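You operate a simulated robot arm through the tools that you are given. There is no shell and no other tool.

Carry out the task below with a simulated two-armed robot. There is one attempt and no reset: what you move stays moved.

Task
Cure the beige-tile board under the cork pad and the weight that the Cure card names.
Fine: shut the yellow lever on it first; when the haze has cleared put the weight back; the pad stays. Set down upright: what you pick out.
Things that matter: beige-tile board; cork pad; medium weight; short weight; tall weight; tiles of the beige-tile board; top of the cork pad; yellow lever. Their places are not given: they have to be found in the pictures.

It is judged by the outcome, as a careful person would: the job done as asked, and still so three seconds after it is handed in. It fails if anything else is knocked over, pushed out of place, dropped, spilled or broken.

Robot
Two 7-joint arms with four-finger grippers on one trunk that stands fixed in place. Base frame: the origin is at the foot of the trunk, x ahead of it, y to its left, z up; the work surface is at about z = 0.783. Lengths are in m, angles in degrees, forces in N, time in s.
The left shoulder is at [0.04, 0.181, 1.154], the right one opposite. With the tool pointing down near the work surface each hand reaches from about 0.3 to 0.84 m from the base axis, measured 20 degrees to its own side. Payload 3.67 kg a hand.
The TCP of each hand is the grasp point between the finger pads, 0.028 m short of the fingertips. In the tool frame z runs along the fingers and y along their closing line. The gripper opens to 0.112 m. The gripper's body begins 0.073 m behind the TCP.
Orientation is told as [roll, pitch, yaw] about the base's x, y, z axes, in that order, counted from this pose: with the fingers straight down and closing along the base's y, the tool's x points along the base's -x, its y along +y and its z along -z.

Tools
- The arms move only by the tool arm_command. It takes "left_rows", "right_rows" or both (then of equal length, played together; a hand with none holds still); each is a list of rows, each a list of 3 entries, a list of its own where there are three numbers: the shift along the tool's x, y, z in m, then the turn, a rotation vector about the tool's x, y, z in degrees, then the closure in counts, from 0 (fully open) to 255 (shut). In form: [[[dx, dy, dz], [ax, ay, az], fingers], ...]. A call has 1 to 20 rows; each row shifts and turns the commanded pose from where the row before left it, along the tool's axes as they then stand. A row lasts 0.2 s, in which the tool goes at most 0.05 m and 8.6 degrees; a call with a longer step from one row to the next is refused whole, and so is a gripper value outside its range. A pose out of reach is approached as far as the arm can. The call stops where the force on the tool passes 40 N (or 10 N more than at its start, if that is more) or the arm is blocked; 0.2 s more then pass. The fingers move at their own pace and stop on an object; they squeeze with about 38 N. The grip force told is the motor's: it shows also when the fingers shut on nothing. Time passes only in rows, and 0.2 s behind the last, so rows that do not move let the fingers close. It gives the time, the measured TCP pose, the force on the tool (base axes), the opening and the grip force at its end, in the units of the frame above (readings bear some noise), with the torque about the TCP (base axes, N m) and any sound that the robot's microphone picked up.
- Cameras (640 x 400 px; columns grow to the right, rows downward): "scene" is now at [0.0996, -0.0343, 1.3796]; the picture's right is [-0.40, -0.92, 0.00], its down [-0.55, 0.24, -0.80] and it looks along [0.74, -0.32, -0.60] (base axes); focal length 327 px, centre (320, 200). "left" rides on the left gripper at [0.06, 0.018, -0.104] in its tool frame; the picture's right is [-0.29, 0.96, 0.00], its down [-0.80, -0.24, -0.55] and it looks along [-0.53, -0.16, 0.83] (tool axes); focal length 234 px, centre (320, 200). "right" rides on the right gripper at [0.06, -0.018, -0.104] in its tool frame; the picture's right is [0.29, 0.96, 0.00], its down [-0.80, 0.24, -0.55] and it looks along [-0.53, 0.16, 0.83] (tool axes); focal length 234 px, centre (320, 200).
- get_image(camera): a new picture of that camera. The clock stands still meanwhile.
- raise_lower(by): slides the trunk up (or, below 0, down) by that many m; the arms and the scene camera ride with it, the base frame stays. It gives what a move gives, with no picture.
- turn_head(pan, tilt): turns the head with the scene camera to pan (to the left, within 86 degrees either way) and tilt (down, from -29 to 69), counted from straight ahead of the robot. It gives what a move gives.
- measure_at(camera, pixels): for up to 12 pixels [column, row] of the newest picture of that camera ("zoom" is the newest enlarged one), the place [x, y, z] in the base frame of the surface seen there, good to about 0.002 m. The clock stands still meanwhile.
- zoom(camera, box): a new picture of the part [left, top, right, bottom] of that camera's present view, enlarged. The clock stands still meanwhile.
- job_done(): hands the job in; it is judged then, once.

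Open the grippers and draw the arms clear of the work before you hand the job in, unless the task says otherwise.

The tools are called after "Request:" as name(argument=value, ...) on one line, values as JSON. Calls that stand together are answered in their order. arm_command: Moves the arms, as the interface text tells. Its arguments: {"type":"object","properties":{"left_rows":{"type":"array","items":{"type":"array"}},"right_rows":{"type":"array","items":{"type":"array"}}},"required":[]} The other tools are called the same way: raise_lower (by) slides the trunk up or down; turn_head (pan, tilt) turns the head that bears the scene camera; get_image (camera) takes a picture; measure_at (camera, pixels) gives the place of the surface under pixels of a picture; zoom (camera, box) takes an enlarged picture of a part of a camera's view; job_done () hands the job in.

At the start:

```text
time: 0.0
left_tcp_pos: [0.5039, -0.0505, 1.1142]
left_orientation: [0.1, 0.0, -0.1]
left_wrist_force: [0.2, -0.2, -0.2]
left_torque: [0.03, -0.01, 0.0]
left_opening: 0.1119
left_finger_force: 0.0
right_tcp_pos: [0.4578, -0.5299, 1.104]
right_orientation: [0.0, 0.0, 0.0]
right_wrist_force: [-0.7, 0.1, -0.5]
right_torque: [-0.02, -0.01, -0.01]
right_opening: 0.1123
right_finger_force: 0.0
trunk travel left (down, up): [-0.275, 0.239]
head pan, tilt: [-23.3, 36.6]
```

scene: 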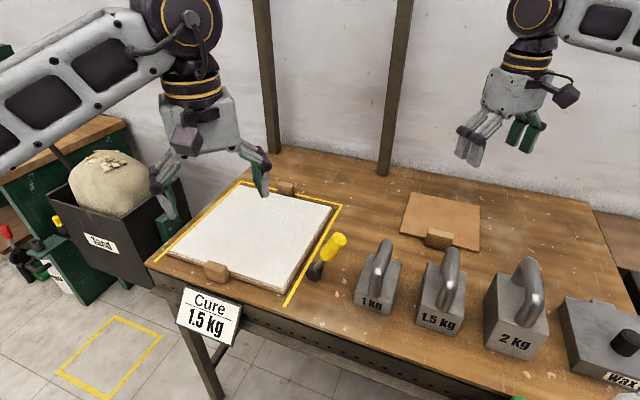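
right: 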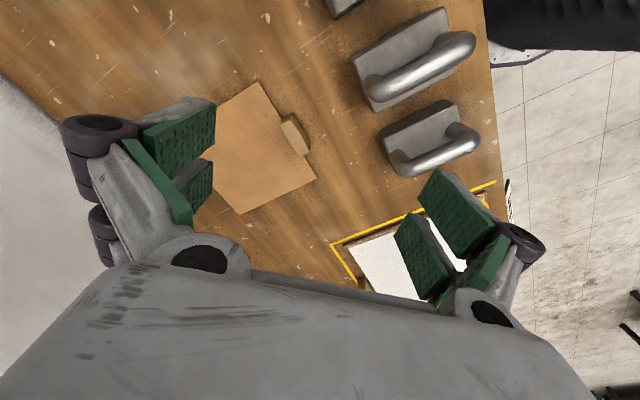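
left: 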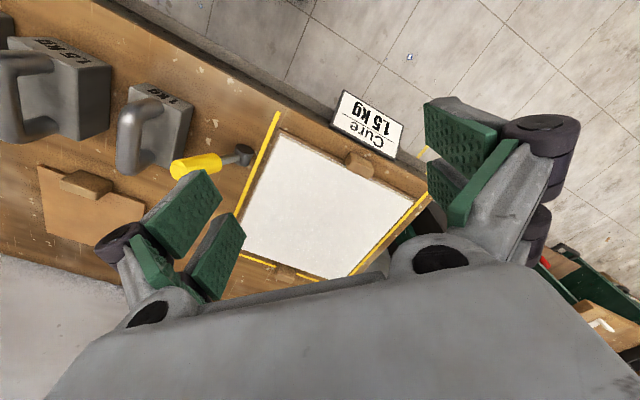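

The Cure card (208,317) reads 1.5 kg; the board sits at about (250,235) with a whitish top, the cork pad at (440,220), the weights at (375,280), (440,295), (515,310). I zoom in on the parts before moving.

Request:
zoom(camera="scene", box=[140, 160, 360, 350])

Request:
zoom(camera="scene", box=[340, 180, 560, 370])

Request:
zoom(camera="left", box=[160, 80, 460, 300])

```text
2.11 times, centred on (250, 255) of scene
```

zoom: 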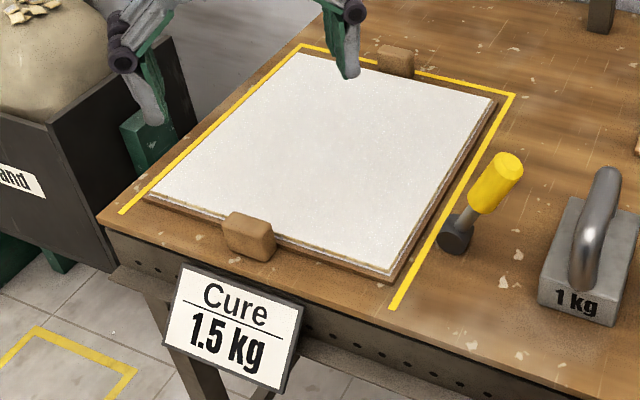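

```text
2.11 times, centred on (450, 275) of scene
```

zoom: 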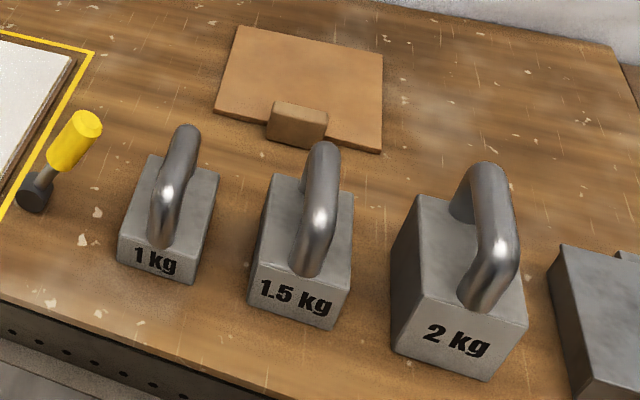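

```text
1.82 times, centred on (310, 190) of left
```

zoom: 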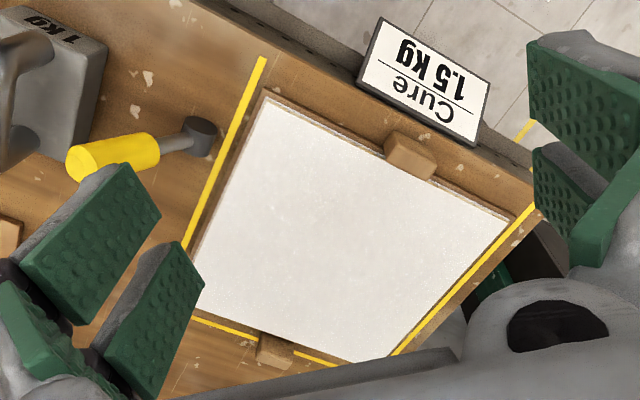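

The white top may be a haze or cover, so I look around the room for other boards, levers or cards.

Request:
turn_head(pan=40, tilt=40)

Request:
get_image(camera="scene")

Request:
turn_head(pan=-65, tilt=40)

Request:
get_image(camera="scene")

Request:
turn_head(pan=-15, tilt=60)

Request:
get_image(camera="scene")

```text
time: 1.3
left_tcp_pos: [0.5042, -0.0497, 1.1138]
left_orientation: [0.0, -0.1, 0.0]
left_wrist_force: [0.8, 0.0, -0.4]
left_torque: [-0.02, -0.03, -0.04]
left_opening: 0.1118
left_finger_force: 0.1
right_tcp_pos: [0.4591, -0.5294, 1.1043]
right_orientation: [0.0, 0.1, 0.0]
right_wrist_force: [-0.5, -0.4, 0.6]
right_torque: [0.0, -0.01, 0.03]
right_opening: 0.1122
right_finger_force: 0.1
trunk travel left (down, up): [-0.275, 0.239]
head pan, tilt: [40.0, 40.0]
```

```text
taken
```

scene: 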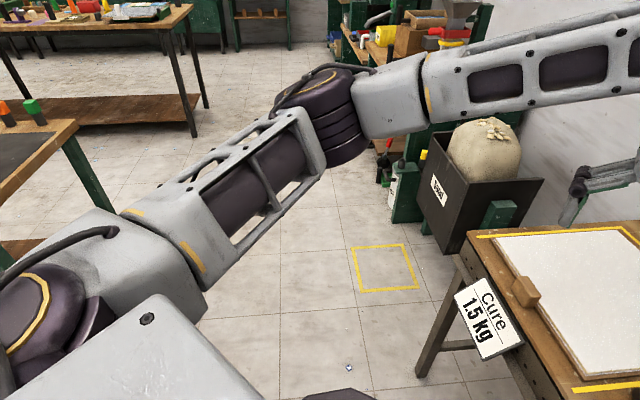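

```text
time: 3.2
left_tcp_pos: [0.504, -0.052, 1.1137]
left_orientation: [0.0, 0.0, 0.0]
left_wrist_force: [-0.2, -0.2, -0.1]
left_torque: [-0.02, 0.02, -0.02]
left_opening: 0.112
left_finger_force: 0.1
right_tcp_pos: [0.4592, -0.5308, 1.1041]
right_orientation: [0.1, 0.1, 0.0]
right_wrist_force: [0.0, -1.1, 1.1]
right_torque: [0.0, -0.01, -0.01]
right_opening: 0.1118
right_finger_force: 0.0
trunk travel left (down, up): [-0.275, 0.239]
head pan, tilt: [-65.0, 40.0]
```

```text
taken
```

scene: 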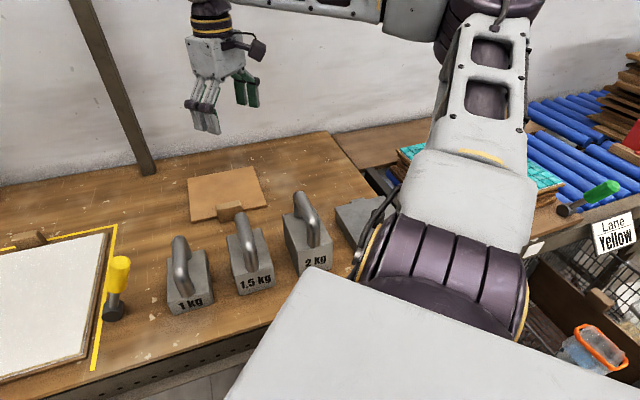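

```text
time: 4.3
left_tcp_pos: [0.5036, -0.0505, 1.114]
left_orientation: [-0.1, 0.0, 0.0]
left_wrist_force: [0.4, -0.1, -0.5]
left_torque: [-0.02, -0.02, -0.01]
left_opening: 0.1119
left_finger_force: 0.2
right_tcp_pos: [0.458, -0.53, 1.1043]
right_orientation: [-0.1, -0.1, 0.0]
right_wrist_force: [0.5, 0.1, 0.6]
right_torque: [-0.01, 0.05, 0.0]
right_opening: 0.1121
right_finger_force: 0.0
trunk travel left (down, up): [-0.275, 0.239]
head pan, tilt: [-15.0, 60.0]
```

```text
taken
```

scene: 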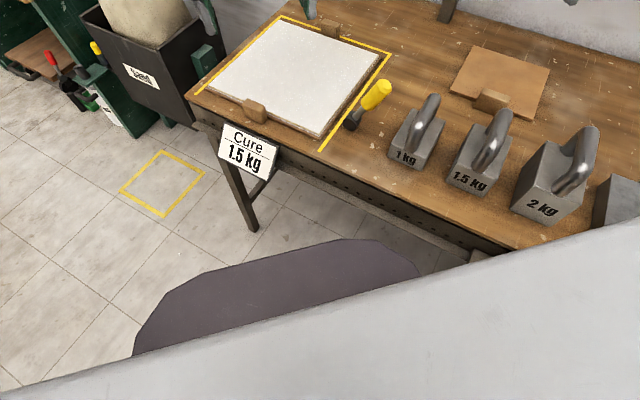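

To the right there is another bench with a "Lane Yellow" card (615,237), a green lever (600,193) and a teal-tile board. I look further right.

Request:
turn_head(pan=-86, tilt=30)

Request:
get_image(camera="scene")

Request:
turn_head(pan=-35, tilt=45)

Request:
get_image(camera="scene")

```text
time: 5.8
left_tcp_pos: [0.5034, -0.051, 1.1141]
left_orientation: [0.1, 0.1, 0.0]
left_wrist_force: [0.9, 0.1, 0.6]
left_torque: [0.02, 0.02, 0.02]
left_opening: 0.1118
left_finger_force: 0.0
right_tcp_pos: [0.4595, -0.531, 1.1039]
right_orientation: [0.0, 0.1, 0.0]
right_wrist_force: [0.4, 1.4, 0.2]
right_torque: [-0.02, -0.02, 0.03]
right_opening: 0.1121
right_finger_force: 0.0
trunk travel left (down, up): [-0.275, 0.239]
head pan, tilt: [-85.9, 30.0]
```

```text
taken
```

scene: 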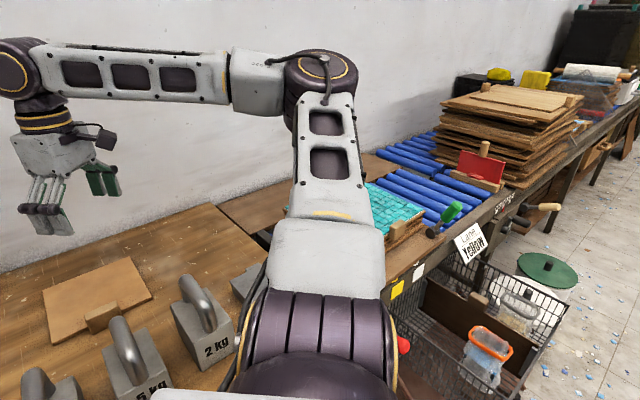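

```text
time: 7.0
left_tcp_pos: [0.5041, -0.0521, 1.1142]
left_orientation: [0.1, -0.1, 0.0]
left_wrist_force: [-0.7, 1.2, -0.2]
left_torque: [-0.01, -0.01, 0.01]
left_opening: 0.112
left_finger_force: 0.0
right_tcp_pos: [0.4591, -0.5309, 1.1032]
right_orientation: [0.0, 0.0, 0.0]
right_wrist_force: [-0.1, 0.3, 0.7]
right_torque: [0.01, -0.01, -0.07]
right_opening: 0.112
right_finger_force: 0.0
trunk travel left (down, up): [-0.275, 0.239]
head pan, tilt: [-35.0, 45.0]
```

```text
taken
```

scene: 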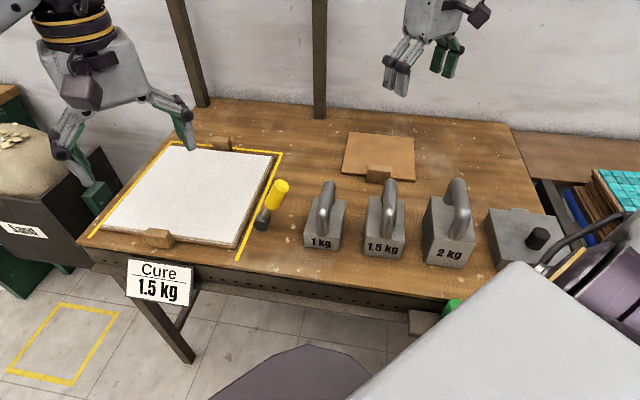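

The lever at (275,200) stands beside the board. I zoom in and measure it and the board.

Request:
zoom(camera="scene", box=[230, 160, 310, 250])

Request:
measure_at(camera="scene", pixels=[[281, 184], [274, 203], [266, 212], [262, 222], [262, 232], [180, 150], [270, 157], [236, 247], [105, 227], [190, 190], [160, 238], [221, 144]])

Request:
measure_at(camera="scene", pixels=[[350, 135], [414, 138], [412, 180], [344, 172], [379, 168], [379, 176], [368, 207], [403, 210], [403, 257], [364, 252], [386, 182], [383, 228]])

```text
4.44 times, centred on (270, 205) of scene
```

zoom: 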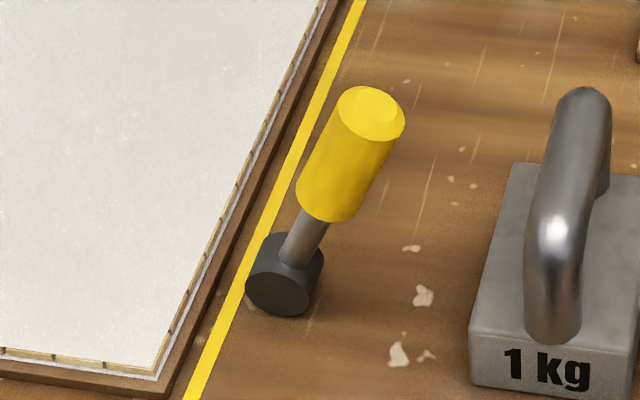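

```text
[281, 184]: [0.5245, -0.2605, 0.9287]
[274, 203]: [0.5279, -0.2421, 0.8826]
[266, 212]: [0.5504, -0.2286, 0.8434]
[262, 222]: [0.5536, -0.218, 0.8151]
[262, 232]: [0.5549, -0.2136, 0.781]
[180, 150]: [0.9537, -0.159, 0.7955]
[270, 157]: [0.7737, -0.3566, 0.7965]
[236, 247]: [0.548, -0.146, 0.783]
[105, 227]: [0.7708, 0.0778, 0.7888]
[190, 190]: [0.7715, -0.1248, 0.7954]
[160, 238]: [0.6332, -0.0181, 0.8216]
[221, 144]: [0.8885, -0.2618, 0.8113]
```

```text
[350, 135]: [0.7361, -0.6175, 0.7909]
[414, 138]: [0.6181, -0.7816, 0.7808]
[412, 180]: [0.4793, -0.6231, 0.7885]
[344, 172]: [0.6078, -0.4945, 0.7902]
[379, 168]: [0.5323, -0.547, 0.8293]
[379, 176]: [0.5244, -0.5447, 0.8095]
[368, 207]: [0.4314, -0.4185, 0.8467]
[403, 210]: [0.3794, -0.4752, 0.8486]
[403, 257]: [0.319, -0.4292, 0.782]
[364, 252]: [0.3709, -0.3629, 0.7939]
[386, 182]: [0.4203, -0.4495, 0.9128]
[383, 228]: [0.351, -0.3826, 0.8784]
```

The card names 1.5 kg, i.e. the medium weight; the lever leans away from the board with its pivot near (0.553,-0.217). I draw the left arm back to the left so that it is clear of the board and the view.

Request:
arm_command(left_rows=[[[0.015, 0.04, -0.005], [0, 0, 0], 0], [[0.015, 0.04, -0.005], [0, 0, 0], 0], [[0.015, 0.04, -0.005], [0, 0, 0], 0], [[0.015, 0.04, -0.005], [0, 0, 0], 0], [[0.015, 0.04, -0.005], [0, 0, 0], 0], [[0.015, 0.04, -0.005], [0, 0, 0], 0], [[0.015, 0.04, -0.005], [0, 0, 0], 0], [[0.015, 0.04, -0.005], [0, 0, 0], 0]])

Request:
turn_head(pan=-30, tilt=45)

Request:
get_image(camera="scene")

Request:
zoom(camera="scene", box=[120, 120, 360, 270])

```text
time: 8.8
left_tcp_pos: [0.3843, 0.2664, 1.1554]
left_orientation: [-0.1, -0.1, -0.1]
left_wrist_force: [-0.9, -0.9, 1.3]
left_torque: [-0.02, -0.02, 0.01]
left_opening: 0.112
left_finger_force: 0.1
right_tcp_pos: [0.4581, -0.53, 1.1058]
right_orientation: [-0.1, -0.1, 0.0]
right_wrist_force: [-0.8, 0.6, 0.1]
right_torque: [-0.02, -0.03, 0.02]
right_opening: 0.1121
right_finger_force: 0.0
trunk travel left (down, up): [-0.275, 0.239]
head pan, tilt: [-35.0, 45.0]
```

```text
time: 9.4
left_tcp_pos: [0.3853, 0.2638, 1.1549]
left_orientation: [0.0, 0.0, 0.1]
left_wrist_force: [0.0, 0.2, 0.4]
left_torque: [0.01, -0.01, -0.01]
left_opening: 0.1118
left_finger_force: 0.0
right_tcp_pos: [0.459, -0.531, 1.1029]
right_orientation: [0.0, 0.0, 0.0]
right_wrist_force: [-0.1, 0.1, 0.7]
right_torque: [-0.04, 0.0, -0.01]
right_opening: 0.1118
right_finger_force: 0.1
trunk travel left (down, up): [-0.275, 0.239]
head pan, tilt: [-30.0, 45.0]
```

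```text
taken
```

scene: 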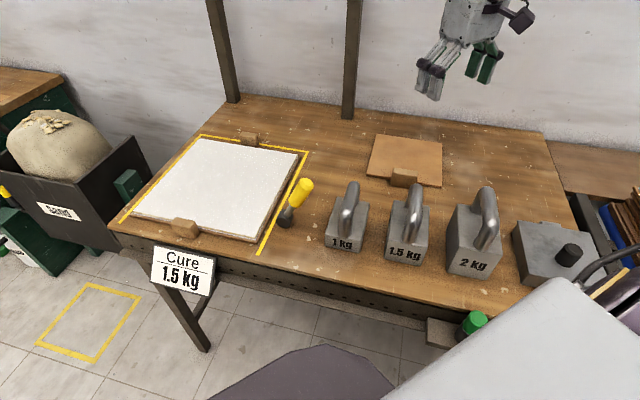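

```text
2.67 times, centred on (240, 195) of scene
```

zoom: 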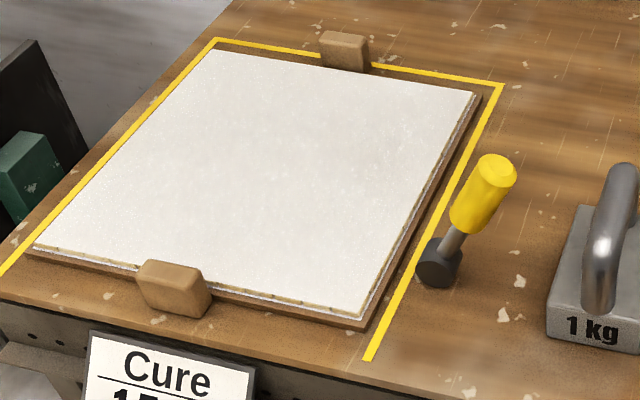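

I measure the board's corners, handles and the lever in this zoomed view.

Request:
measure_at(camera="zoom", pixels=[[212, 54], [470, 96], [356, 312], [40, 244], [345, 42], [175, 275], [495, 165], [472, 215], [452, 240], [430, 245], [455, 275], [435, 283]])

Request:
zoom(camera="scene", box=[310, 120, 500, 290])

Request:
measure_at(camera="zoom", pixels=[[206, 54], [440, 75], [436, 215], [195, 178], [308, 160], [310, 185], [280, 165], [350, 165], [345, 175], [60, 300], [180, 320], [280, 295]])

Request:
measure_at(camera="zoom", pixels=[[300, 283], [320, 283], [390, 285], [375, 390], [260, 370], [255, 430], [370, 455], [352, 215], [345, 270], [332, 340], [325, 375], [350, 240]])

```text
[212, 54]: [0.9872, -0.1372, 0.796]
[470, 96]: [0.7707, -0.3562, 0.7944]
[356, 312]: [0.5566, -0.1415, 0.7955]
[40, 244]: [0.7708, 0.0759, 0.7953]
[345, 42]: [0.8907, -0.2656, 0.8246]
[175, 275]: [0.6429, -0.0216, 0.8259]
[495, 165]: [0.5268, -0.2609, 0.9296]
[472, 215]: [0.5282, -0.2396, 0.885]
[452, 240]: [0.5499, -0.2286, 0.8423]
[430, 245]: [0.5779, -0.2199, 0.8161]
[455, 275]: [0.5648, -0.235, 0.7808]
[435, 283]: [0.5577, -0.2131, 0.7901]
```

```text
2.35 times, centred on (405, 205) of scene
```

zoom: 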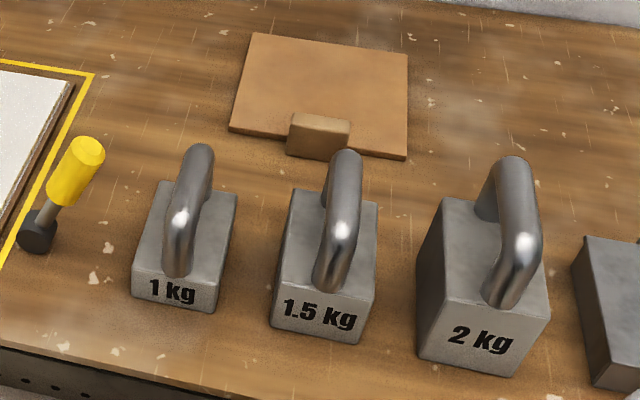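

```text
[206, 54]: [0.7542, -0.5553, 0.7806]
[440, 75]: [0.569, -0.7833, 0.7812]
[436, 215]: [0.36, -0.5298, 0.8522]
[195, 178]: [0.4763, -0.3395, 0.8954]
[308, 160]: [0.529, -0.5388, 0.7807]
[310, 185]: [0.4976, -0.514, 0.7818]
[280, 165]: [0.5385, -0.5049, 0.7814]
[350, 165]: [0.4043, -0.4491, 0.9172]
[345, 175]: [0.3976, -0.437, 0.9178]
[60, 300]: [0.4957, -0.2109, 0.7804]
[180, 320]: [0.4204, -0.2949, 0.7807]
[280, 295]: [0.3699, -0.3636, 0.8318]
```

```text
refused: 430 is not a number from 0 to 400
```

I need finer measures of the pad and the medium weight; the zoom picture shows pad corners near (253,36),(405,56),(402,157),(232,129), and its handle at (320,135).

Request:
measure_at(camera="zoom", pixels=[[256, 37], [404, 57], [401, 154], [234, 128], [320, 118], [293, 115], [345, 122], [292, 123], [348, 130], [318, 150], [295, 150], [340, 156]])

Request:
measure_at(camera="zoom", pixels=[[295, 195], [374, 204], [362, 290], [276, 275], [274, 325], [360, 340], [350, 158], [347, 185], [340, 230], [330, 278], [362, 170], [330, 165]])

Request:
measure_at(camera="zoom", pixels=[[165, 185], [235, 196], [214, 285], [137, 270], [202, 150], [192, 190], [180, 260], [80, 150], [60, 195], [30, 220], [40, 245], [52, 225]])

```text
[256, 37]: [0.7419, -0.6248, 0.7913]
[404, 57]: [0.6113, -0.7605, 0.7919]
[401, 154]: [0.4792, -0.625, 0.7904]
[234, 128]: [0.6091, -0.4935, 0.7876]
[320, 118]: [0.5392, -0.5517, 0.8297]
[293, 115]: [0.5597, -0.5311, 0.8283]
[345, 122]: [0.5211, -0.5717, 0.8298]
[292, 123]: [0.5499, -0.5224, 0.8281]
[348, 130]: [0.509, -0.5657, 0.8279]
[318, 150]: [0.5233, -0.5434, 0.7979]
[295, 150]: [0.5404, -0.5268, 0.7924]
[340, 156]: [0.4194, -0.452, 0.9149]
```

```text
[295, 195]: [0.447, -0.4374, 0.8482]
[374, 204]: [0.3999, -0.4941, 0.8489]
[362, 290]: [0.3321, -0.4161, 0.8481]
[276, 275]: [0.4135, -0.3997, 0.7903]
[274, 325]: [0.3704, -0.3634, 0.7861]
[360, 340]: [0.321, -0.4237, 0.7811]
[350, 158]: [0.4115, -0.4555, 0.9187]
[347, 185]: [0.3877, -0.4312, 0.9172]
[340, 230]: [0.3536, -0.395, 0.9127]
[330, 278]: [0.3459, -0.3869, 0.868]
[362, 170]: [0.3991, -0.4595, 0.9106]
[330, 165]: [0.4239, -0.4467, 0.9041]
```

```text
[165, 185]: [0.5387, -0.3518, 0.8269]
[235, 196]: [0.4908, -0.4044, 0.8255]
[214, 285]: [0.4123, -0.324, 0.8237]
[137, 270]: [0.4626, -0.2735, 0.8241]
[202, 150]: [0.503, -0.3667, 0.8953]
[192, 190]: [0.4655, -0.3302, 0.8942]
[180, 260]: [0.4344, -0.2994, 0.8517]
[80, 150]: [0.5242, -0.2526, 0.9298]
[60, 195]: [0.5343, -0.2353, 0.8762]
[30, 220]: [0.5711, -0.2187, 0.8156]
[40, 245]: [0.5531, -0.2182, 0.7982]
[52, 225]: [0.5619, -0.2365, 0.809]
```

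Board is a 0.305 m square at 45° centred at about (0.771,-0.140); lever pivot about (0.565,-0.222), tip about (0.525,-0.258,0.93), leaning away from the board. I turn the right hand to yaw 45 with closed fingers and bring it, still high, to the far side of the lever.

Request:
arm_command(right_rows=[[[0, 0, 0], [0, 0, -7.5], 255], [[0, 0, 0], [0, 0, -7.5], 255], [[0, 0, 0], [0, 0, -7.5], 255], [[0, 0, 0], [0, 0, -7.5], 255], [[0, 0, 0], [0, 0, -7.5], 255], [[0, 0, 0], [0, 0, -7.5], 255], [[-0.032, 0.0235, 0], [0, 0, 0], 255], [[-0.032, 0.0235, 0], [0, 0, 0], 255], [[-0.032, 0.0235, 0], [0, 0, 0], 255], [[-0.032, 0.0235, 0], [0, 0, 0], 255], [[-0.032, 0.0235, 0], [0, 0, 0], 255], [[-0.032, 0.0235, 0], [0, 0, 0], 255], [[0, 0, 0], [0, 0, 0], 255]])

Request:
get_image(camera="scene")

Request:
get_image(camera="right")

```text
time: 12.2
left_tcp_pos: [0.3847, 0.2647, 1.1548]
left_orientation: [0.0, 0.0, 0.0]
left_wrist_force: [-0.1, -0.8, -0.1]
left_torque: [0.0, 0.05, 0.0]
left_opening: 0.1121
left_finger_force: 0.1
right_tcp_pos: [0.4928, -0.2942, 1.1013]
right_orientation: [0.1, -0.1, 45.1]
right_wrist_force: [0.2, -0.6, -0.2]
right_torque: [0.01, -0.05, 0.01]
right_opening: 0.0001
right_finger_force: 36.5
trunk travel left (down, up): [-0.275, 0.239]
head pan, tilt: [-30.0, 45.0]
```

```text
taken
```

scene: 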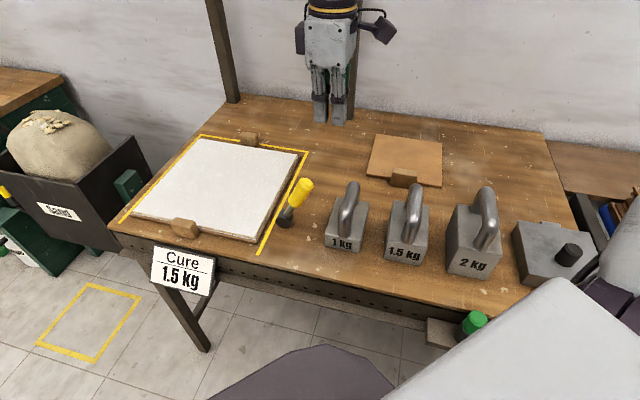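

```text
taken
```

right: 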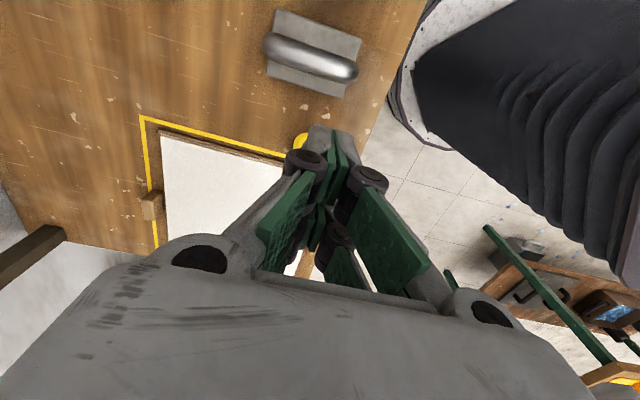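

The hand is at (0.493,-0.294), yaw 45. I descend to TCP z 0.91 between the lever and the 1 kg handle.

Request:
arm_command(right_rows=[[[0, 0, 0.03], [0, 0, 0], 255], [[0, 0, 0.03], [0, 0, 0], 255], [[0, 0, 0.03], [0, 0, 0], 255], [[0, 0, 0.03], [0, 0, 0], 255], [[0, 0, 0.03], [0, 0, 0], 255], [[0, 0, 0.02], [0, 0, 0], 255], [[0, 0, 0.021], [0, 0, 0], 255], [[0, 0, 0], [0, 0, 0], 255]])

Request:
get_image(camera="scene")

Request:
zoom(camera="scene", box=[220, 100, 420, 270])

```text
time: 14.0
left_tcp_pos: [0.3851, 0.2658, 1.1542]
left_orientation: [0.0, 0.1, 0.0]
left_wrist_force: [0.2, 1.0, 0.2]
left_torque: [0.02, 0.0, 0.03]
left_opening: 0.1121
left_finger_force: 0.0
right_tcp_pos: [0.495, -0.2939, 0.9148]
right_orientation: [0.0, 0.0, 45.0]
right_wrist_force: [-0.6, 0.3, -0.9]
right_torque: [-0.02, 0.01, -0.02]
right_opening: 0.0002
right_finger_force: 35.7
trunk travel left (down, up): [-0.275, 0.239]
head pan, tilt: [-30.0, 45.0]
```

```text
taken
```

scene: 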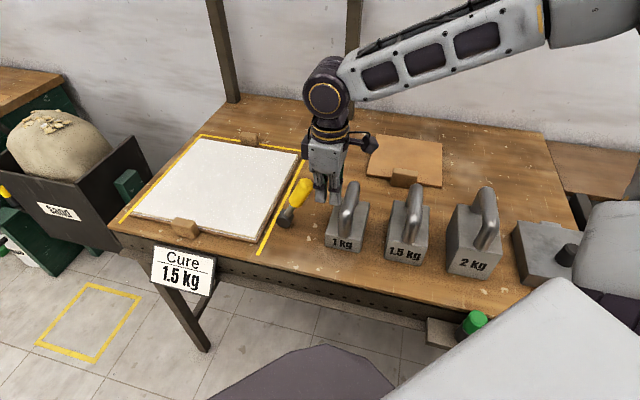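

```text
2.35 times, centred on (320, 185) of scene
```

zoom: 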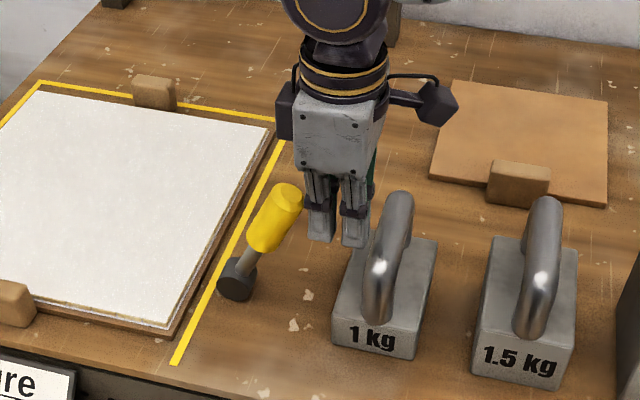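

The fingers sit right of the yellow grip and left of the 1 kg weight. I push the lever towards the board by sweeping 0.12 m along it.

Request:
arm_command(right_rows=[[[-0.015, 0, 0], [0, 0, 0], 255], [[-0.015, 0, 0], [0, 0, 0], 255], [[-0.015, 0, 0], [0, 0, 0], 255], [[-0.015, 0, 0], [0, 0, 0], 255], [[-0.015, 0, 0], [0, 0, 0], 255], [[-0.015, 0, 0], [0, 0, 0], 255], [[-0.015, 0, 0], [0, 0, 0], 255], [[-0.015, 0, 0], [0, 0, 0], 255]])

Request:
zoom(camera="scene", box=[200, 100, 400, 270])

```text
time: 15.8
left_tcp_pos: [0.3836, 0.2634, 1.1553]
left_orientation: [0.0, -0.1, 0.0]
left_wrist_force: [-0.4, -0.5, -0.8]
left_torque: [0.01, 0.06, 0.0]
left_opening: 0.1122
left_finger_force: 0.0
right_tcp_pos: [0.5666, -0.2233, 0.9122]
right_orientation: [0.1, 1.1, 44.9]
right_wrist_force: [-18.8, -13.5, 19.5]
right_torque: [-0.2, 0.01, 0.14]
right_opening: 0.0
right_finger_force: 36.0
trunk travel left (down, up): [-0.275, 0.239]
head pan, tilt: [-30.0, 45.0]
stopped in row 8 (right hand): the force on the tool passed its limit at 46 N (the readings are from after the stop); the commanded pose is now the measured one
```

```text
2.35 times, centred on (300, 185) of scene
```

zoom: 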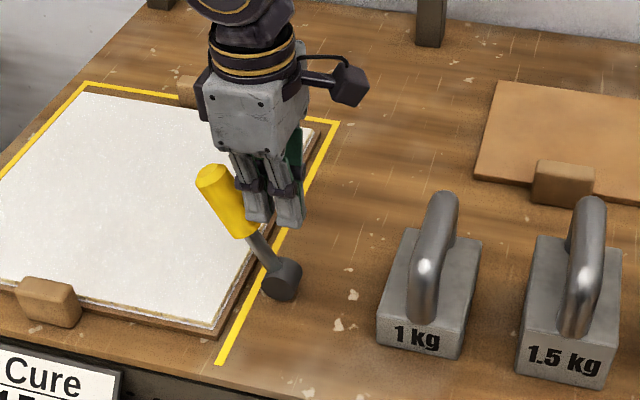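

The lever has passed vertical and now leans over the board; the stop came at 46 N. I measure its present line to plan the rest of the arc.

Request:
measure_at(camera="zoom", pixels=[[210, 178], [222, 200], [238, 222], [262, 245], [280, 270], [283, 290], [296, 275], [268, 222], [260, 215]])

Request:
get_image(camera="right")

```text
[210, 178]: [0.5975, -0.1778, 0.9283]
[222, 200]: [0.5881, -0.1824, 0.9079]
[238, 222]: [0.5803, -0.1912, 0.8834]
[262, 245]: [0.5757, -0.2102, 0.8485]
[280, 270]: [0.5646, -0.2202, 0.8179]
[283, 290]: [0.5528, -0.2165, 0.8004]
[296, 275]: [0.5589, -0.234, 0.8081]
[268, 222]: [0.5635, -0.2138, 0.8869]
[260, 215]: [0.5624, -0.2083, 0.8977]
```

```text
taken
```

right: 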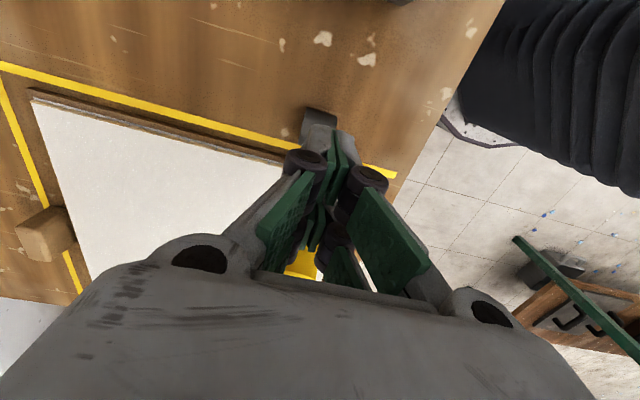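

The lever leans about 24° toward the board. I lift the fingers to press nearer its end (longer arm, less force), then follow the arc down.

Request:
arm_command(right_rows=[[[0.003, 0, -0.033], [0, 0, 0], 255], [[-0.0085, 0, 0], [0, 0, 0], 255], [[-0.0085, 0, 0.002], [0, 0, 0], 255], [[-0.0085, 0, 0.003], [0, 0, 0], 255], [[-0.0085, 0, 0.004], [0, 0, 0], 255], [[-0.0085, 0, 0.005], [0, 0, 0], 255], [[-0.0085, 0, 0.006], [0, 0, 0], 255], [[-0.0085, 0, 0.007], [0, 0, 0], 255]])

Request:
zoom(camera="scene", box=[200, 100, 400, 270])

```text
time: 16.7
left_tcp_pos: [0.3807, 0.2643, 1.1568]
left_orientation: [-0.1, -0.3, 0.1]
left_wrist_force: [0.5, 0.4, -0.1]
left_torque: [-0.05, 0.03, -0.01]
left_opening: 0.1119
left_finger_force: 0.1
right_tcp_pos: [0.5772, -0.2121, 0.9422]
right_orientation: [0.0, 1.7, 44.7]
right_wrist_force: [-33.7, -25.4, 29.5]
right_torque: [-0.25, 0.32, 0.07]
right_opening: 0.0003
right_finger_force: 35.8
trunk travel left (down, up): [-0.275, 0.239]
head pan, tilt: [-30.0, 45.0]
stopped in row 4 (right hand): the force on the tool passed its limit at 50 N (the readings are from after the stop); the commanded pose is now the measured one
```

```text
2.35 times, centred on (300, 185) of scene
```

zoom: 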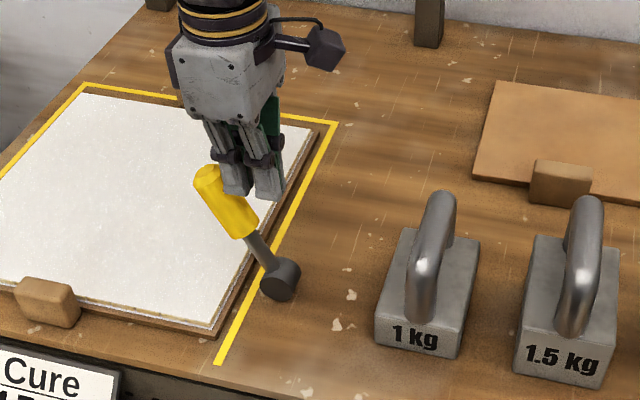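

With 50 N at its end the lever barely moved beyond about 24°, so this seems to be its closed stop. I back the hand off and up to see whether it stays there.

Request:
arm_command(right_rows=[[[0.01, 0, -0.005], [0, 0, 0], 255], [[0.01, 0, -0.02], [0, 0, 0], 255], [[0.0, 0, -0.04], [0, 0, 0], 255], [[0.0, 0, -0.04], [0, 0, 0], 255], [[0.0, 0, -0.04], [0, 0, 0], 255], [[0.02, -0.03, -0.02], [0, 0, 0], 255], [[0.03, -0.03, 0], [0, 0, 0], 255], [[0.03, -0.03, 0], [0, 0, 0], 255], [[0.03, -0.03, 0], [0, 0, 0], 0], [[0, 0, 0], [0, 0, 0], 0]])

Request:
get_image(camera="scene")

Request:
zoom(camera="scene", box=[200, 100, 400, 270])

Request:
measure_at(camera="zoom", pixels=[[210, 178], [222, 200], [238, 222], [262, 245], [280, 270], [283, 290], [296, 275]])

```text
time: 18.9
left_tcp_pos: [0.3854, 0.2661, 1.1547]
left_orientation: [0.0, 0.1, 0.0]
left_wrist_force: [0.3, -0.4, 0.5]
left_torque: [-0.01, 0.01, -0.03]
left_opening: 0.1119
left_finger_force: 0.1
right_tcp_pos: [0.5766, -0.383, 1.1069]
right_orientation: [0.1, 1.6, 44.8]
right_wrist_force: [0.3, -0.9, 0.3]
right_torque: [0.01, 0.0, 0.0]
right_opening: 0.0774
right_finger_force: 0.1
trunk travel left (down, up): [-0.275, 0.239]
head pan, tilt: [-30.0, 45.0]
```

```text
taken
```

scene: 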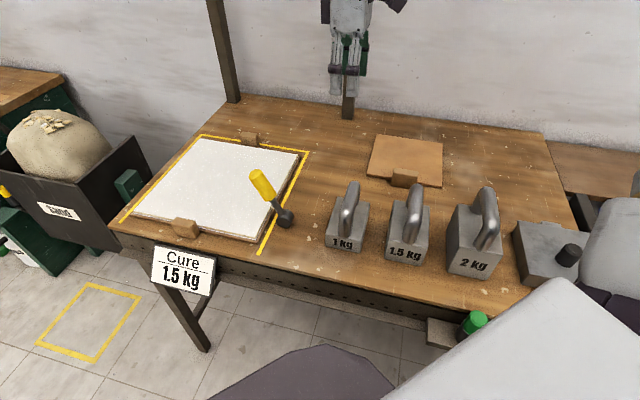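

```text
2.35 times, centred on (300, 185) of scene
```

zoom: 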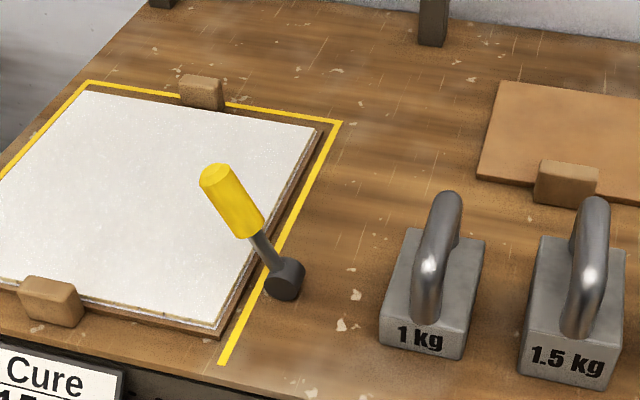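

```text
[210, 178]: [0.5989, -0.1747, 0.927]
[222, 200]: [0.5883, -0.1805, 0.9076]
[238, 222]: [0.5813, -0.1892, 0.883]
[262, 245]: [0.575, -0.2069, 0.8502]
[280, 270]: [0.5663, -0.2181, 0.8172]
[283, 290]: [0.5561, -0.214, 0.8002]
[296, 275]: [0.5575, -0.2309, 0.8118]
```

The lever stays at its closed stop, clear above the board's right edge. Next the cork pad: its handle is at about (0.535,-0.548), top z 0.829; I correct the small tilt, move above it with the fingers half open and closing across the handle's thickness.

Request:
arm_command(right_rows=[[[0, 0, 0], [1.13, -1.13, 0.2], 118], [[0.0365, -0.0218, 0], [0, 0, 0], 118], [[0.0365, -0.0218, 0], [0, 0, 0], 118], [[0.0365, -0.0218, 0], [0, 0, 0], 118], [[0.0365, -0.0218, 0], [0, 0, 0], 118], [[0, 0, 0.04], [0, 0, 0], 118], [[0, 0, 0.04], [0, 0, 0], 118], [[0, 0, 0.04], [0, 0, 0], 118], [[0, 0, 0.037], [0, 0, 0], 118], [[0, 0, 0], [0, 0, 0], 118]])

Request:
get_image(camera="right")

Request:
zoom(camera="scene", box=[310, 90, 510, 260])

```text
time: 21.1
left_tcp_pos: [0.3847, 0.2655, 1.1547]
left_orientation: [-0.1, 0.0, 0.0]
left_wrist_force: [0.8, 0.2, -0.1]
left_torque: [-0.01, -0.04, 0.02]
left_opening: 0.112
left_finger_force: 0.1
right_tcp_pos: [0.5394, -0.5474, 0.9504]
right_orientation: [-1.0, 0.2, 44.6]
right_wrist_force: [0.0, 0.0, -0.4]
right_torque: [0.0, -0.02, 0.0]
right_opening: 0.0602
right_finger_force: 0.1
trunk travel left (down, up): [-0.275, 0.239]
head pan, tilt: [-30.0, 45.0]
```

```text
taken
```

right: 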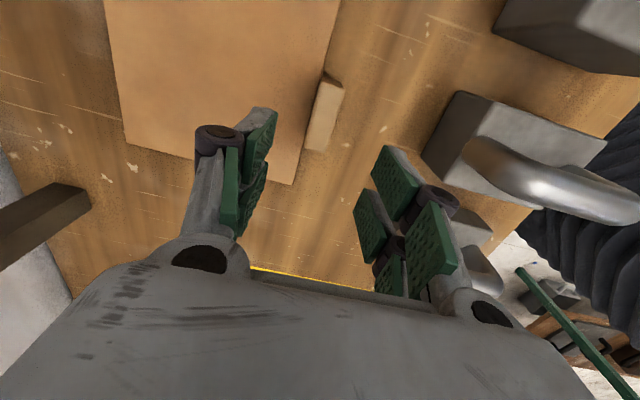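

```text
2.35 times, centred on (410, 175) of scene
```

zoom: 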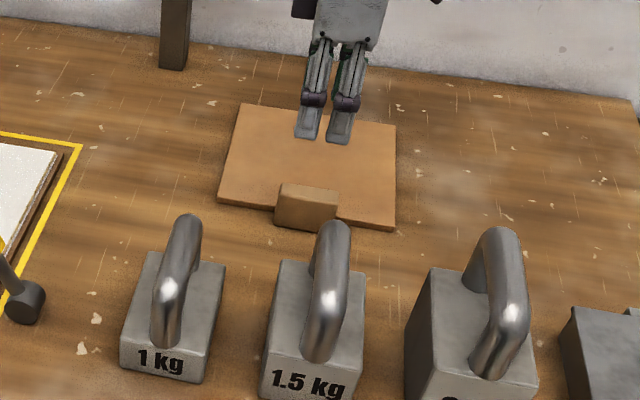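

The handle is seen at (325,115) in the right picture. I measure it to align precisely before descending.

Request:
measure_at(camera="right", pixels=[[328, 80], [340, 88], [323, 146], [309, 145], [325, 115], [295, 165], [335, 115], [316, 149]])

Request:
measure_at(camera="zoom", pixels=[[307, 193], [285, 190], [332, 195], [280, 198], [335, 203], [305, 215], [300, 226], [285, 222], [330, 230], [270, 150]])

```text
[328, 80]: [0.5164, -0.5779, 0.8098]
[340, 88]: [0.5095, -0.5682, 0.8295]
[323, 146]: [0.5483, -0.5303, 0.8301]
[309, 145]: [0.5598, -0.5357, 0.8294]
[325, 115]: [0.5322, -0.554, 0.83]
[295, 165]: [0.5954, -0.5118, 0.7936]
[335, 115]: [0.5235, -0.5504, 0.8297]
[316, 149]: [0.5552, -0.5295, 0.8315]
```

```text
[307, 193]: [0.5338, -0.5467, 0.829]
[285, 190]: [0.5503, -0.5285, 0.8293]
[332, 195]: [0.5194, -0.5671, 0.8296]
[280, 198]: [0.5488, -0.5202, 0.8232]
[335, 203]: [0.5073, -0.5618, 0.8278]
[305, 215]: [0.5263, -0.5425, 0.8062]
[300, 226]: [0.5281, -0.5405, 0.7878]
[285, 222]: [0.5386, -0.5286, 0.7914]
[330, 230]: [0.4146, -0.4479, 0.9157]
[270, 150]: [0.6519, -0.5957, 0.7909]
```

The handle centre is about (0.535,-0.549), top 0.829, pad top 0.791. I descend to TCP z 0.824 and close on it.

Request:
arm_command(right_rows=[[[0.0042, 0.002, 0], [-1.0, -0.2, -0.4], 118], [[0, 0, 0.03], [0, 0, 0], 118], [[0, 0, 0.03], [0, 0, 0], 118], [[0, 0, 0.03], [0, 0, 0], 118], [[0, 0, 0.02], [0, 0, 0], 118], [[0, 0, 0.015], [0, 0, 0], 118], [[0, 0, 0], [0, 0, 0], 118], [[0, 0, 0], [0, 0, 0], 118]])

Request:
get_image(camera="right")

Request:
zoom(camera="scene", box=[310, 90, 510, 260])

```text
time: 22.9
left_tcp_pos: [0.3854, 0.265, 1.1548]
left_orientation: [0.0, -0.1, 0.0]
left_wrist_force: [-0.4, -0.2, -0.7]
left_torque: [-0.01, 0.04, 0.02]
left_opening: 0.1119
left_finger_force: 0.1
right_tcp_pos: [0.5328, -0.5521, 0.8276]
right_orientation: [0.0, 0.1, 45.0]
right_wrist_force: [0.2, -1.1, 0.7]
right_torque: [-0.01, 0.0, -0.01]
right_opening: 0.0603
right_finger_force: 0.0
trunk travel left (down, up): [-0.275, 0.239]
head pan, tilt: [-30.0, 45.0]
```

```text
taken
```

right: 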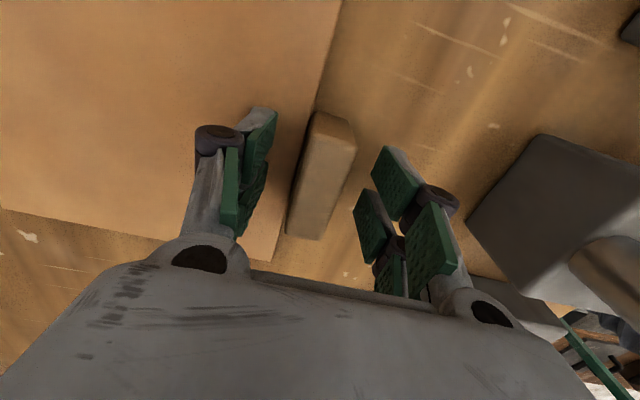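

```text
2.35 times, centred on (410, 175) of scene
```

zoom: 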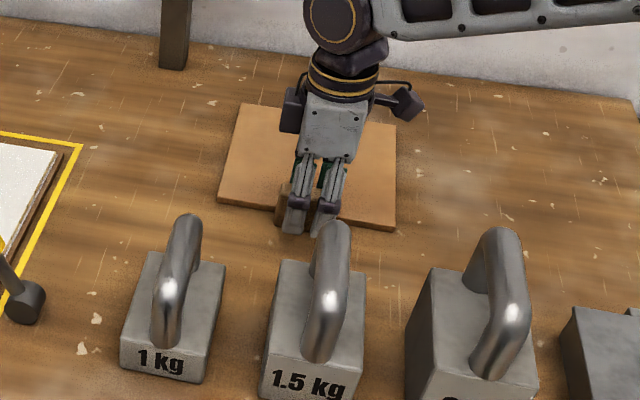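

The handle lies between the fingers. I close on it.

Request:
arm_command(right_rows=[[[0, 0, 0.003], [0, 0, 0], 160], [[0, 0, 0], [0, 0, 0], 200], [[0, 0, 0], [0, 0, 0], 255], [[0, 0, 0], [0, 0, 0], 255], [[0, 0, 0], [0, 0, 0], 255]])

Request:
get_image(camera="right")

```text
time: 24.1
left_tcp_pos: [0.3847, 0.2664, 1.1549]
left_orientation: [0.0, 0.1, 0.1]
left_wrist_force: [0.3, 0.3, 0.5]
left_torque: [0.06, 0.01, 0.01]
left_opening: 0.1123
left_finger_force: 0.1
right_tcp_pos: [0.5324, -0.5519, 0.8235]
right_orientation: [-0.1, 0.1, 45.0]
right_wrist_force: [1.2, -1.8, 0.5]
right_torque: [0.01, -0.09, -0.02]
right_opening: 0.0236
right_finger_force: 37.8
trunk travel left (down, up): [-0.275, 0.239]
head pan, tilt: [-30.0, 45.0]
```

```text
taken
```

right: 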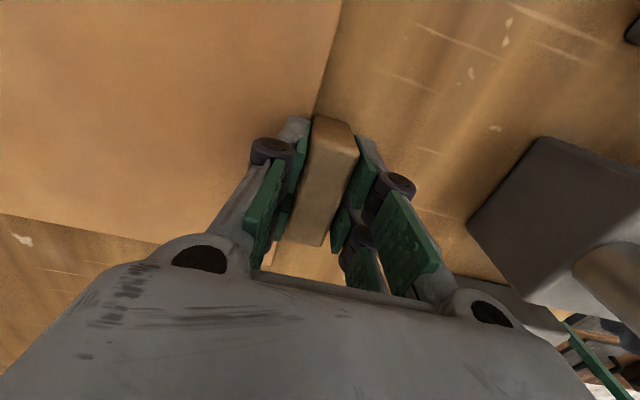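

The handle is held (opening 0.0236). I lift the pad straight up.

Request:
arm_command(right_rows=[[[0, 0, -0.01], [0, 0, 0], 255], [[0, 0, -0.02], [0, 0, 0], 255], [[0, 0, -0.03], [0, 0, 0], 255], [[0, 0, -0.03], [0, 0, 0], 255], [[0, 0, -0.03], [0, 0, 0], 255], [[0, 0, -0.03], [0, 0, 0], 255], [[0, 0, -0.03], [0, 0, 0], 255], [[0, 0, -0.02], [0, 0, 0], 255], [[0, 0, 0], [0, 0, 0], 255]])

Request:
get_image(camera="scene")

Request:
get_image(camera="right")

```text
time: 26.1
left_tcp_pos: [0.3855, 0.2645, 1.1542]
left_orientation: [0.1, 0.0, 0.0]
left_wrist_force: [0.1, 0.2, 0.0]
left_torque: [0.04, 0.01, -0.01]
left_opening: 0.1118
left_finger_force: 0.1
right_tcp_pos: [0.5289, -0.5487, 1.0223]
right_orientation: [0.0, 0.1, 45.1]
right_wrist_force: [0.6, -0.4, -0.6]
right_torque: [0.06, 0.11, 0.03]
right_opening: 0.0238
right_finger_force: 38.2
trunk travel left (down, up): [-0.275, 0.239]
head pan, tilt: [-30.0, 45.0]
```

```text
taken
```

scene: 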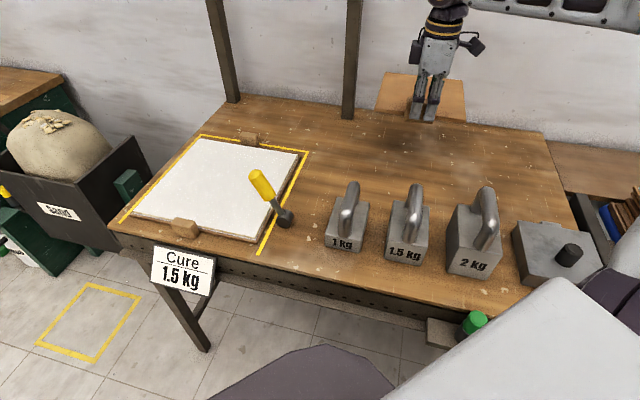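

```text
taken
```

right: 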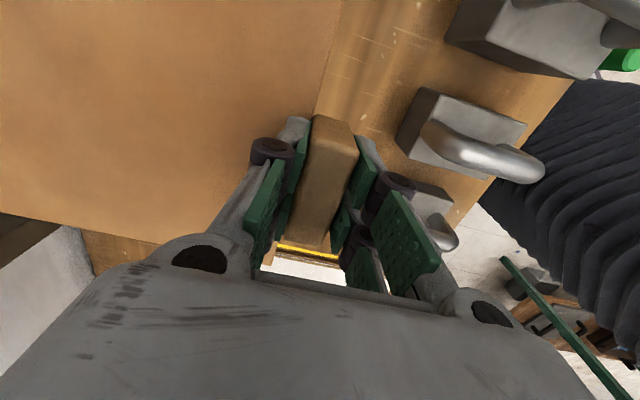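

The pad hangs level. I carry it at this height over the weights and lever toward the board centre, first drawing it nearer to keep away from the rear posts.

Request:
arm_command(right_rows=[[[-0.01, 0.02, 0], [0, 0, 0], 255], [[-0.02, 0.035, 0], [0, 0, 0], 255], [[-0.02, 0.035, 0], [0, 0, 0], 255], [[-0.02, 0.035, 0], [0, 0, 0], 255], [[-0.02, 0.035, 0], [0, 0, 0], 255], [[-0.025, 0.033, 0], [0, 0, 0], 255], [[-0.035, 0.02, 0], [0, 0, 0], 255], [[-0.038, 0, 0], [0, 0, 0], 255], [[-0.038, 0, 0], [0, 0, 0], 255], [[-0.038, 0, 0], [0, 0, 0], 255], [[-0.038, 0, 0], [0, 0, 0], 255], [[-0.038, 0, 0], [0, 0, 0], 255], [[-0.038, 0, 0], [0, 0, 0], 255], [[-0.038, 0, 0], [0, 0, 0], 255], [[-0.03, 0, 0], [0, 0, 0], 255], [[-0.0156, 0, 0], [0, 0, 0], 255], [[0, 0, 0], [0, 0, 0], 255]])

Request:
get_image(camera="scene")

Request:
get_image(camera="right")

```text
time: 29.7
left_tcp_pos: [0.3846, 0.2656, 1.1539]
left_orientation: [0.0, 0.0, 0.0]
left_wrist_force: [-0.4, 0.0, 0.5]
left_torque: [0.01, -0.02, 0.0]
left_opening: 0.1119
left_finger_force: 0.1
right_tcp_pos: [0.6246, -0.1546, 1.0252]
right_orientation: [0.0, 0.0, 45.1]
right_wrist_force: [0.1, -0.7, -1.8]
right_torque: [0.08, 0.09, -0.01]
right_opening: 0.0237
right_finger_force: 38.1
right hand out of reach, approached as far as the arm can: row 13, 14, 15, 16
trunk travel left (down, up): [-0.275, 0.239]
head pan, tilt: [-30.0, 45.0]
```

```text
taken
```

scene: 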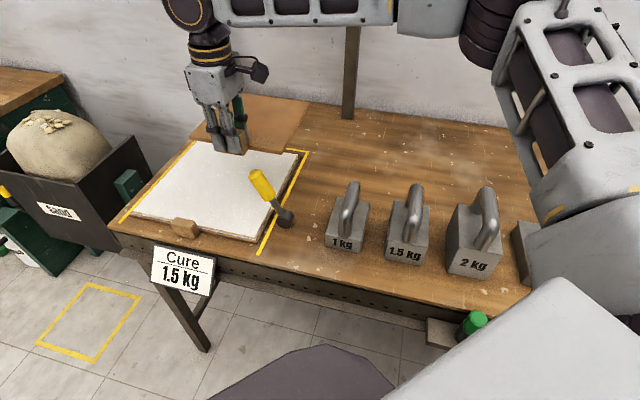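

```text
taken
```

right: 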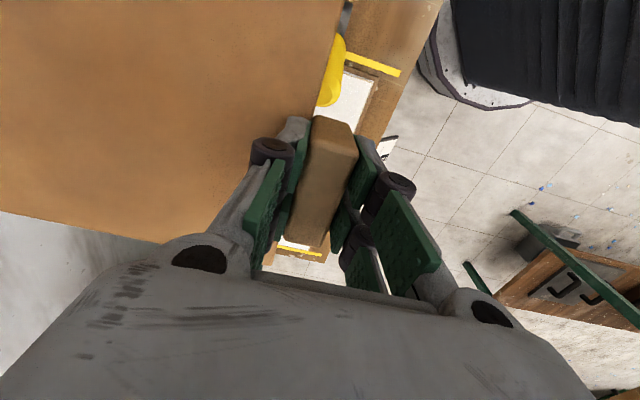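

At z 1.025 the right hand stopped at (0.625,-0.155), short of the target, with the pad still held level. The arm should reach further when it hangs lower relative to the trunk, so I raise the trunk first.

Request:
raise_lower(by=0.15)

Request:
arm_command(right_rows=[[[0, 0, 0.03], [0, 0, 0], 255], [[0, 0, 0.03], [0, 0, 0], 255], [[0, 0, 0.03], [0, 0, 0], 255], [[0, 0, 0.03], [0, 0, 0], 255], [[0, 0, 0.02], [0, 0, 0], 255], [[0, 0, 0], [0, 0, 0], 255]])

```text
time: 31.5
left_tcp_pos: [0.3856, 0.2648, 1.304]
left_orientation: [0.1, 0.1, 0.0]
left_wrist_force: [0.0, 0.6, 0.4]
left_torque: [-0.01, -0.01, 0.01]
left_opening: 0.112
left_finger_force: 0.1
right_tcp_pos: [0.6251, -0.1549, 1.1738]
right_orientation: [0.0, 0.0, 44.9]
right_wrist_force: [-0.4, 0.1, -0.9]
right_torque: [0.03, 0.08, 0.0]
right_opening: 0.0236
right_finger_force: 38.2
trunk travel left (down, up): [-0.425, 0.089]
head pan, tilt: [-30.0, 45.0]
```

```text
time: 32.9
left_tcp_pos: [0.386, 0.2653, 1.3037]
left_orientation: [0.0, 0.0, 0.0]
left_wrist_force: [-0.1, 0.0, 0.4]
left_torque: [-0.01, -0.03, -0.01]
left_opening: 0.1118
left_finger_force: 0.0
right_tcp_pos: [0.6052, -0.1746, 1.0436]
right_orientation: [0.0, 0.0, 45.0]
right_wrist_force: [-0.4, 0.3, -1.7]
right_torque: [0.07, 0.1, -0.01]
right_opening: 0.0236
right_finger_force: 38.3
right hand out of reach, approached as far as the arm can: row 2, 3, 4, 5
trunk travel left (down, up): [-0.425, 0.089]
head pan, tilt: [-30.0, 45.0]
```

Lower it reached even less, so the limit is a joint limit tied to hand yaw rather than height. I test it in the air: turn the hand a little towards yaw 30 and move on toward the board.

Request:
arm_command(right_rows=[[[0, 0, 0], [0, 0, 7.5], 255], [[0, 0, 0], [0, 0, 7.5], 255], [[-0.03, 0, 0], [0, 0, 0], 255], [[-0.03, 0, 0], [0, 0, 0], 255], [[0, 0, 0], [0, 0, 0], 255]])

Request:
get_image(camera="scene")

```text
time: 34.1
left_tcp_pos: [0.3863, 0.2646, 1.3046]
left_orientation: [0.0, 0.0, 0.0]
left_wrist_force: [-0.4, 0.5, 0.5]
left_torque: [0.0, -0.01, -0.06]
left_opening: 0.1118
left_finger_force: 0.0
right_tcp_pos: [0.6186, -0.1782, 1.0605]
right_orientation: [0.0, -0.2, 30.1]
right_wrist_force: [1.2, 0.3, -1.6]
right_torque: [0.07, 0.08, -0.02]
right_opening: 0.0236
right_finger_force: 38.0
right hand out of reach, approached as far as the arm can: row 3, 4
trunk travel left (down, up): [-0.425, 0.089]
head pan, tilt: [-30.0, 45.0]
```

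```text
taken
```

scene: 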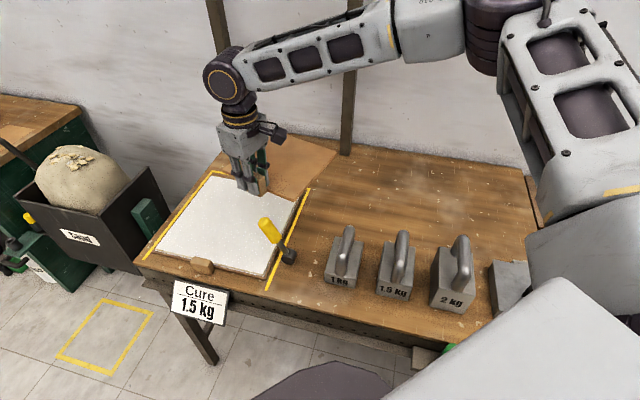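

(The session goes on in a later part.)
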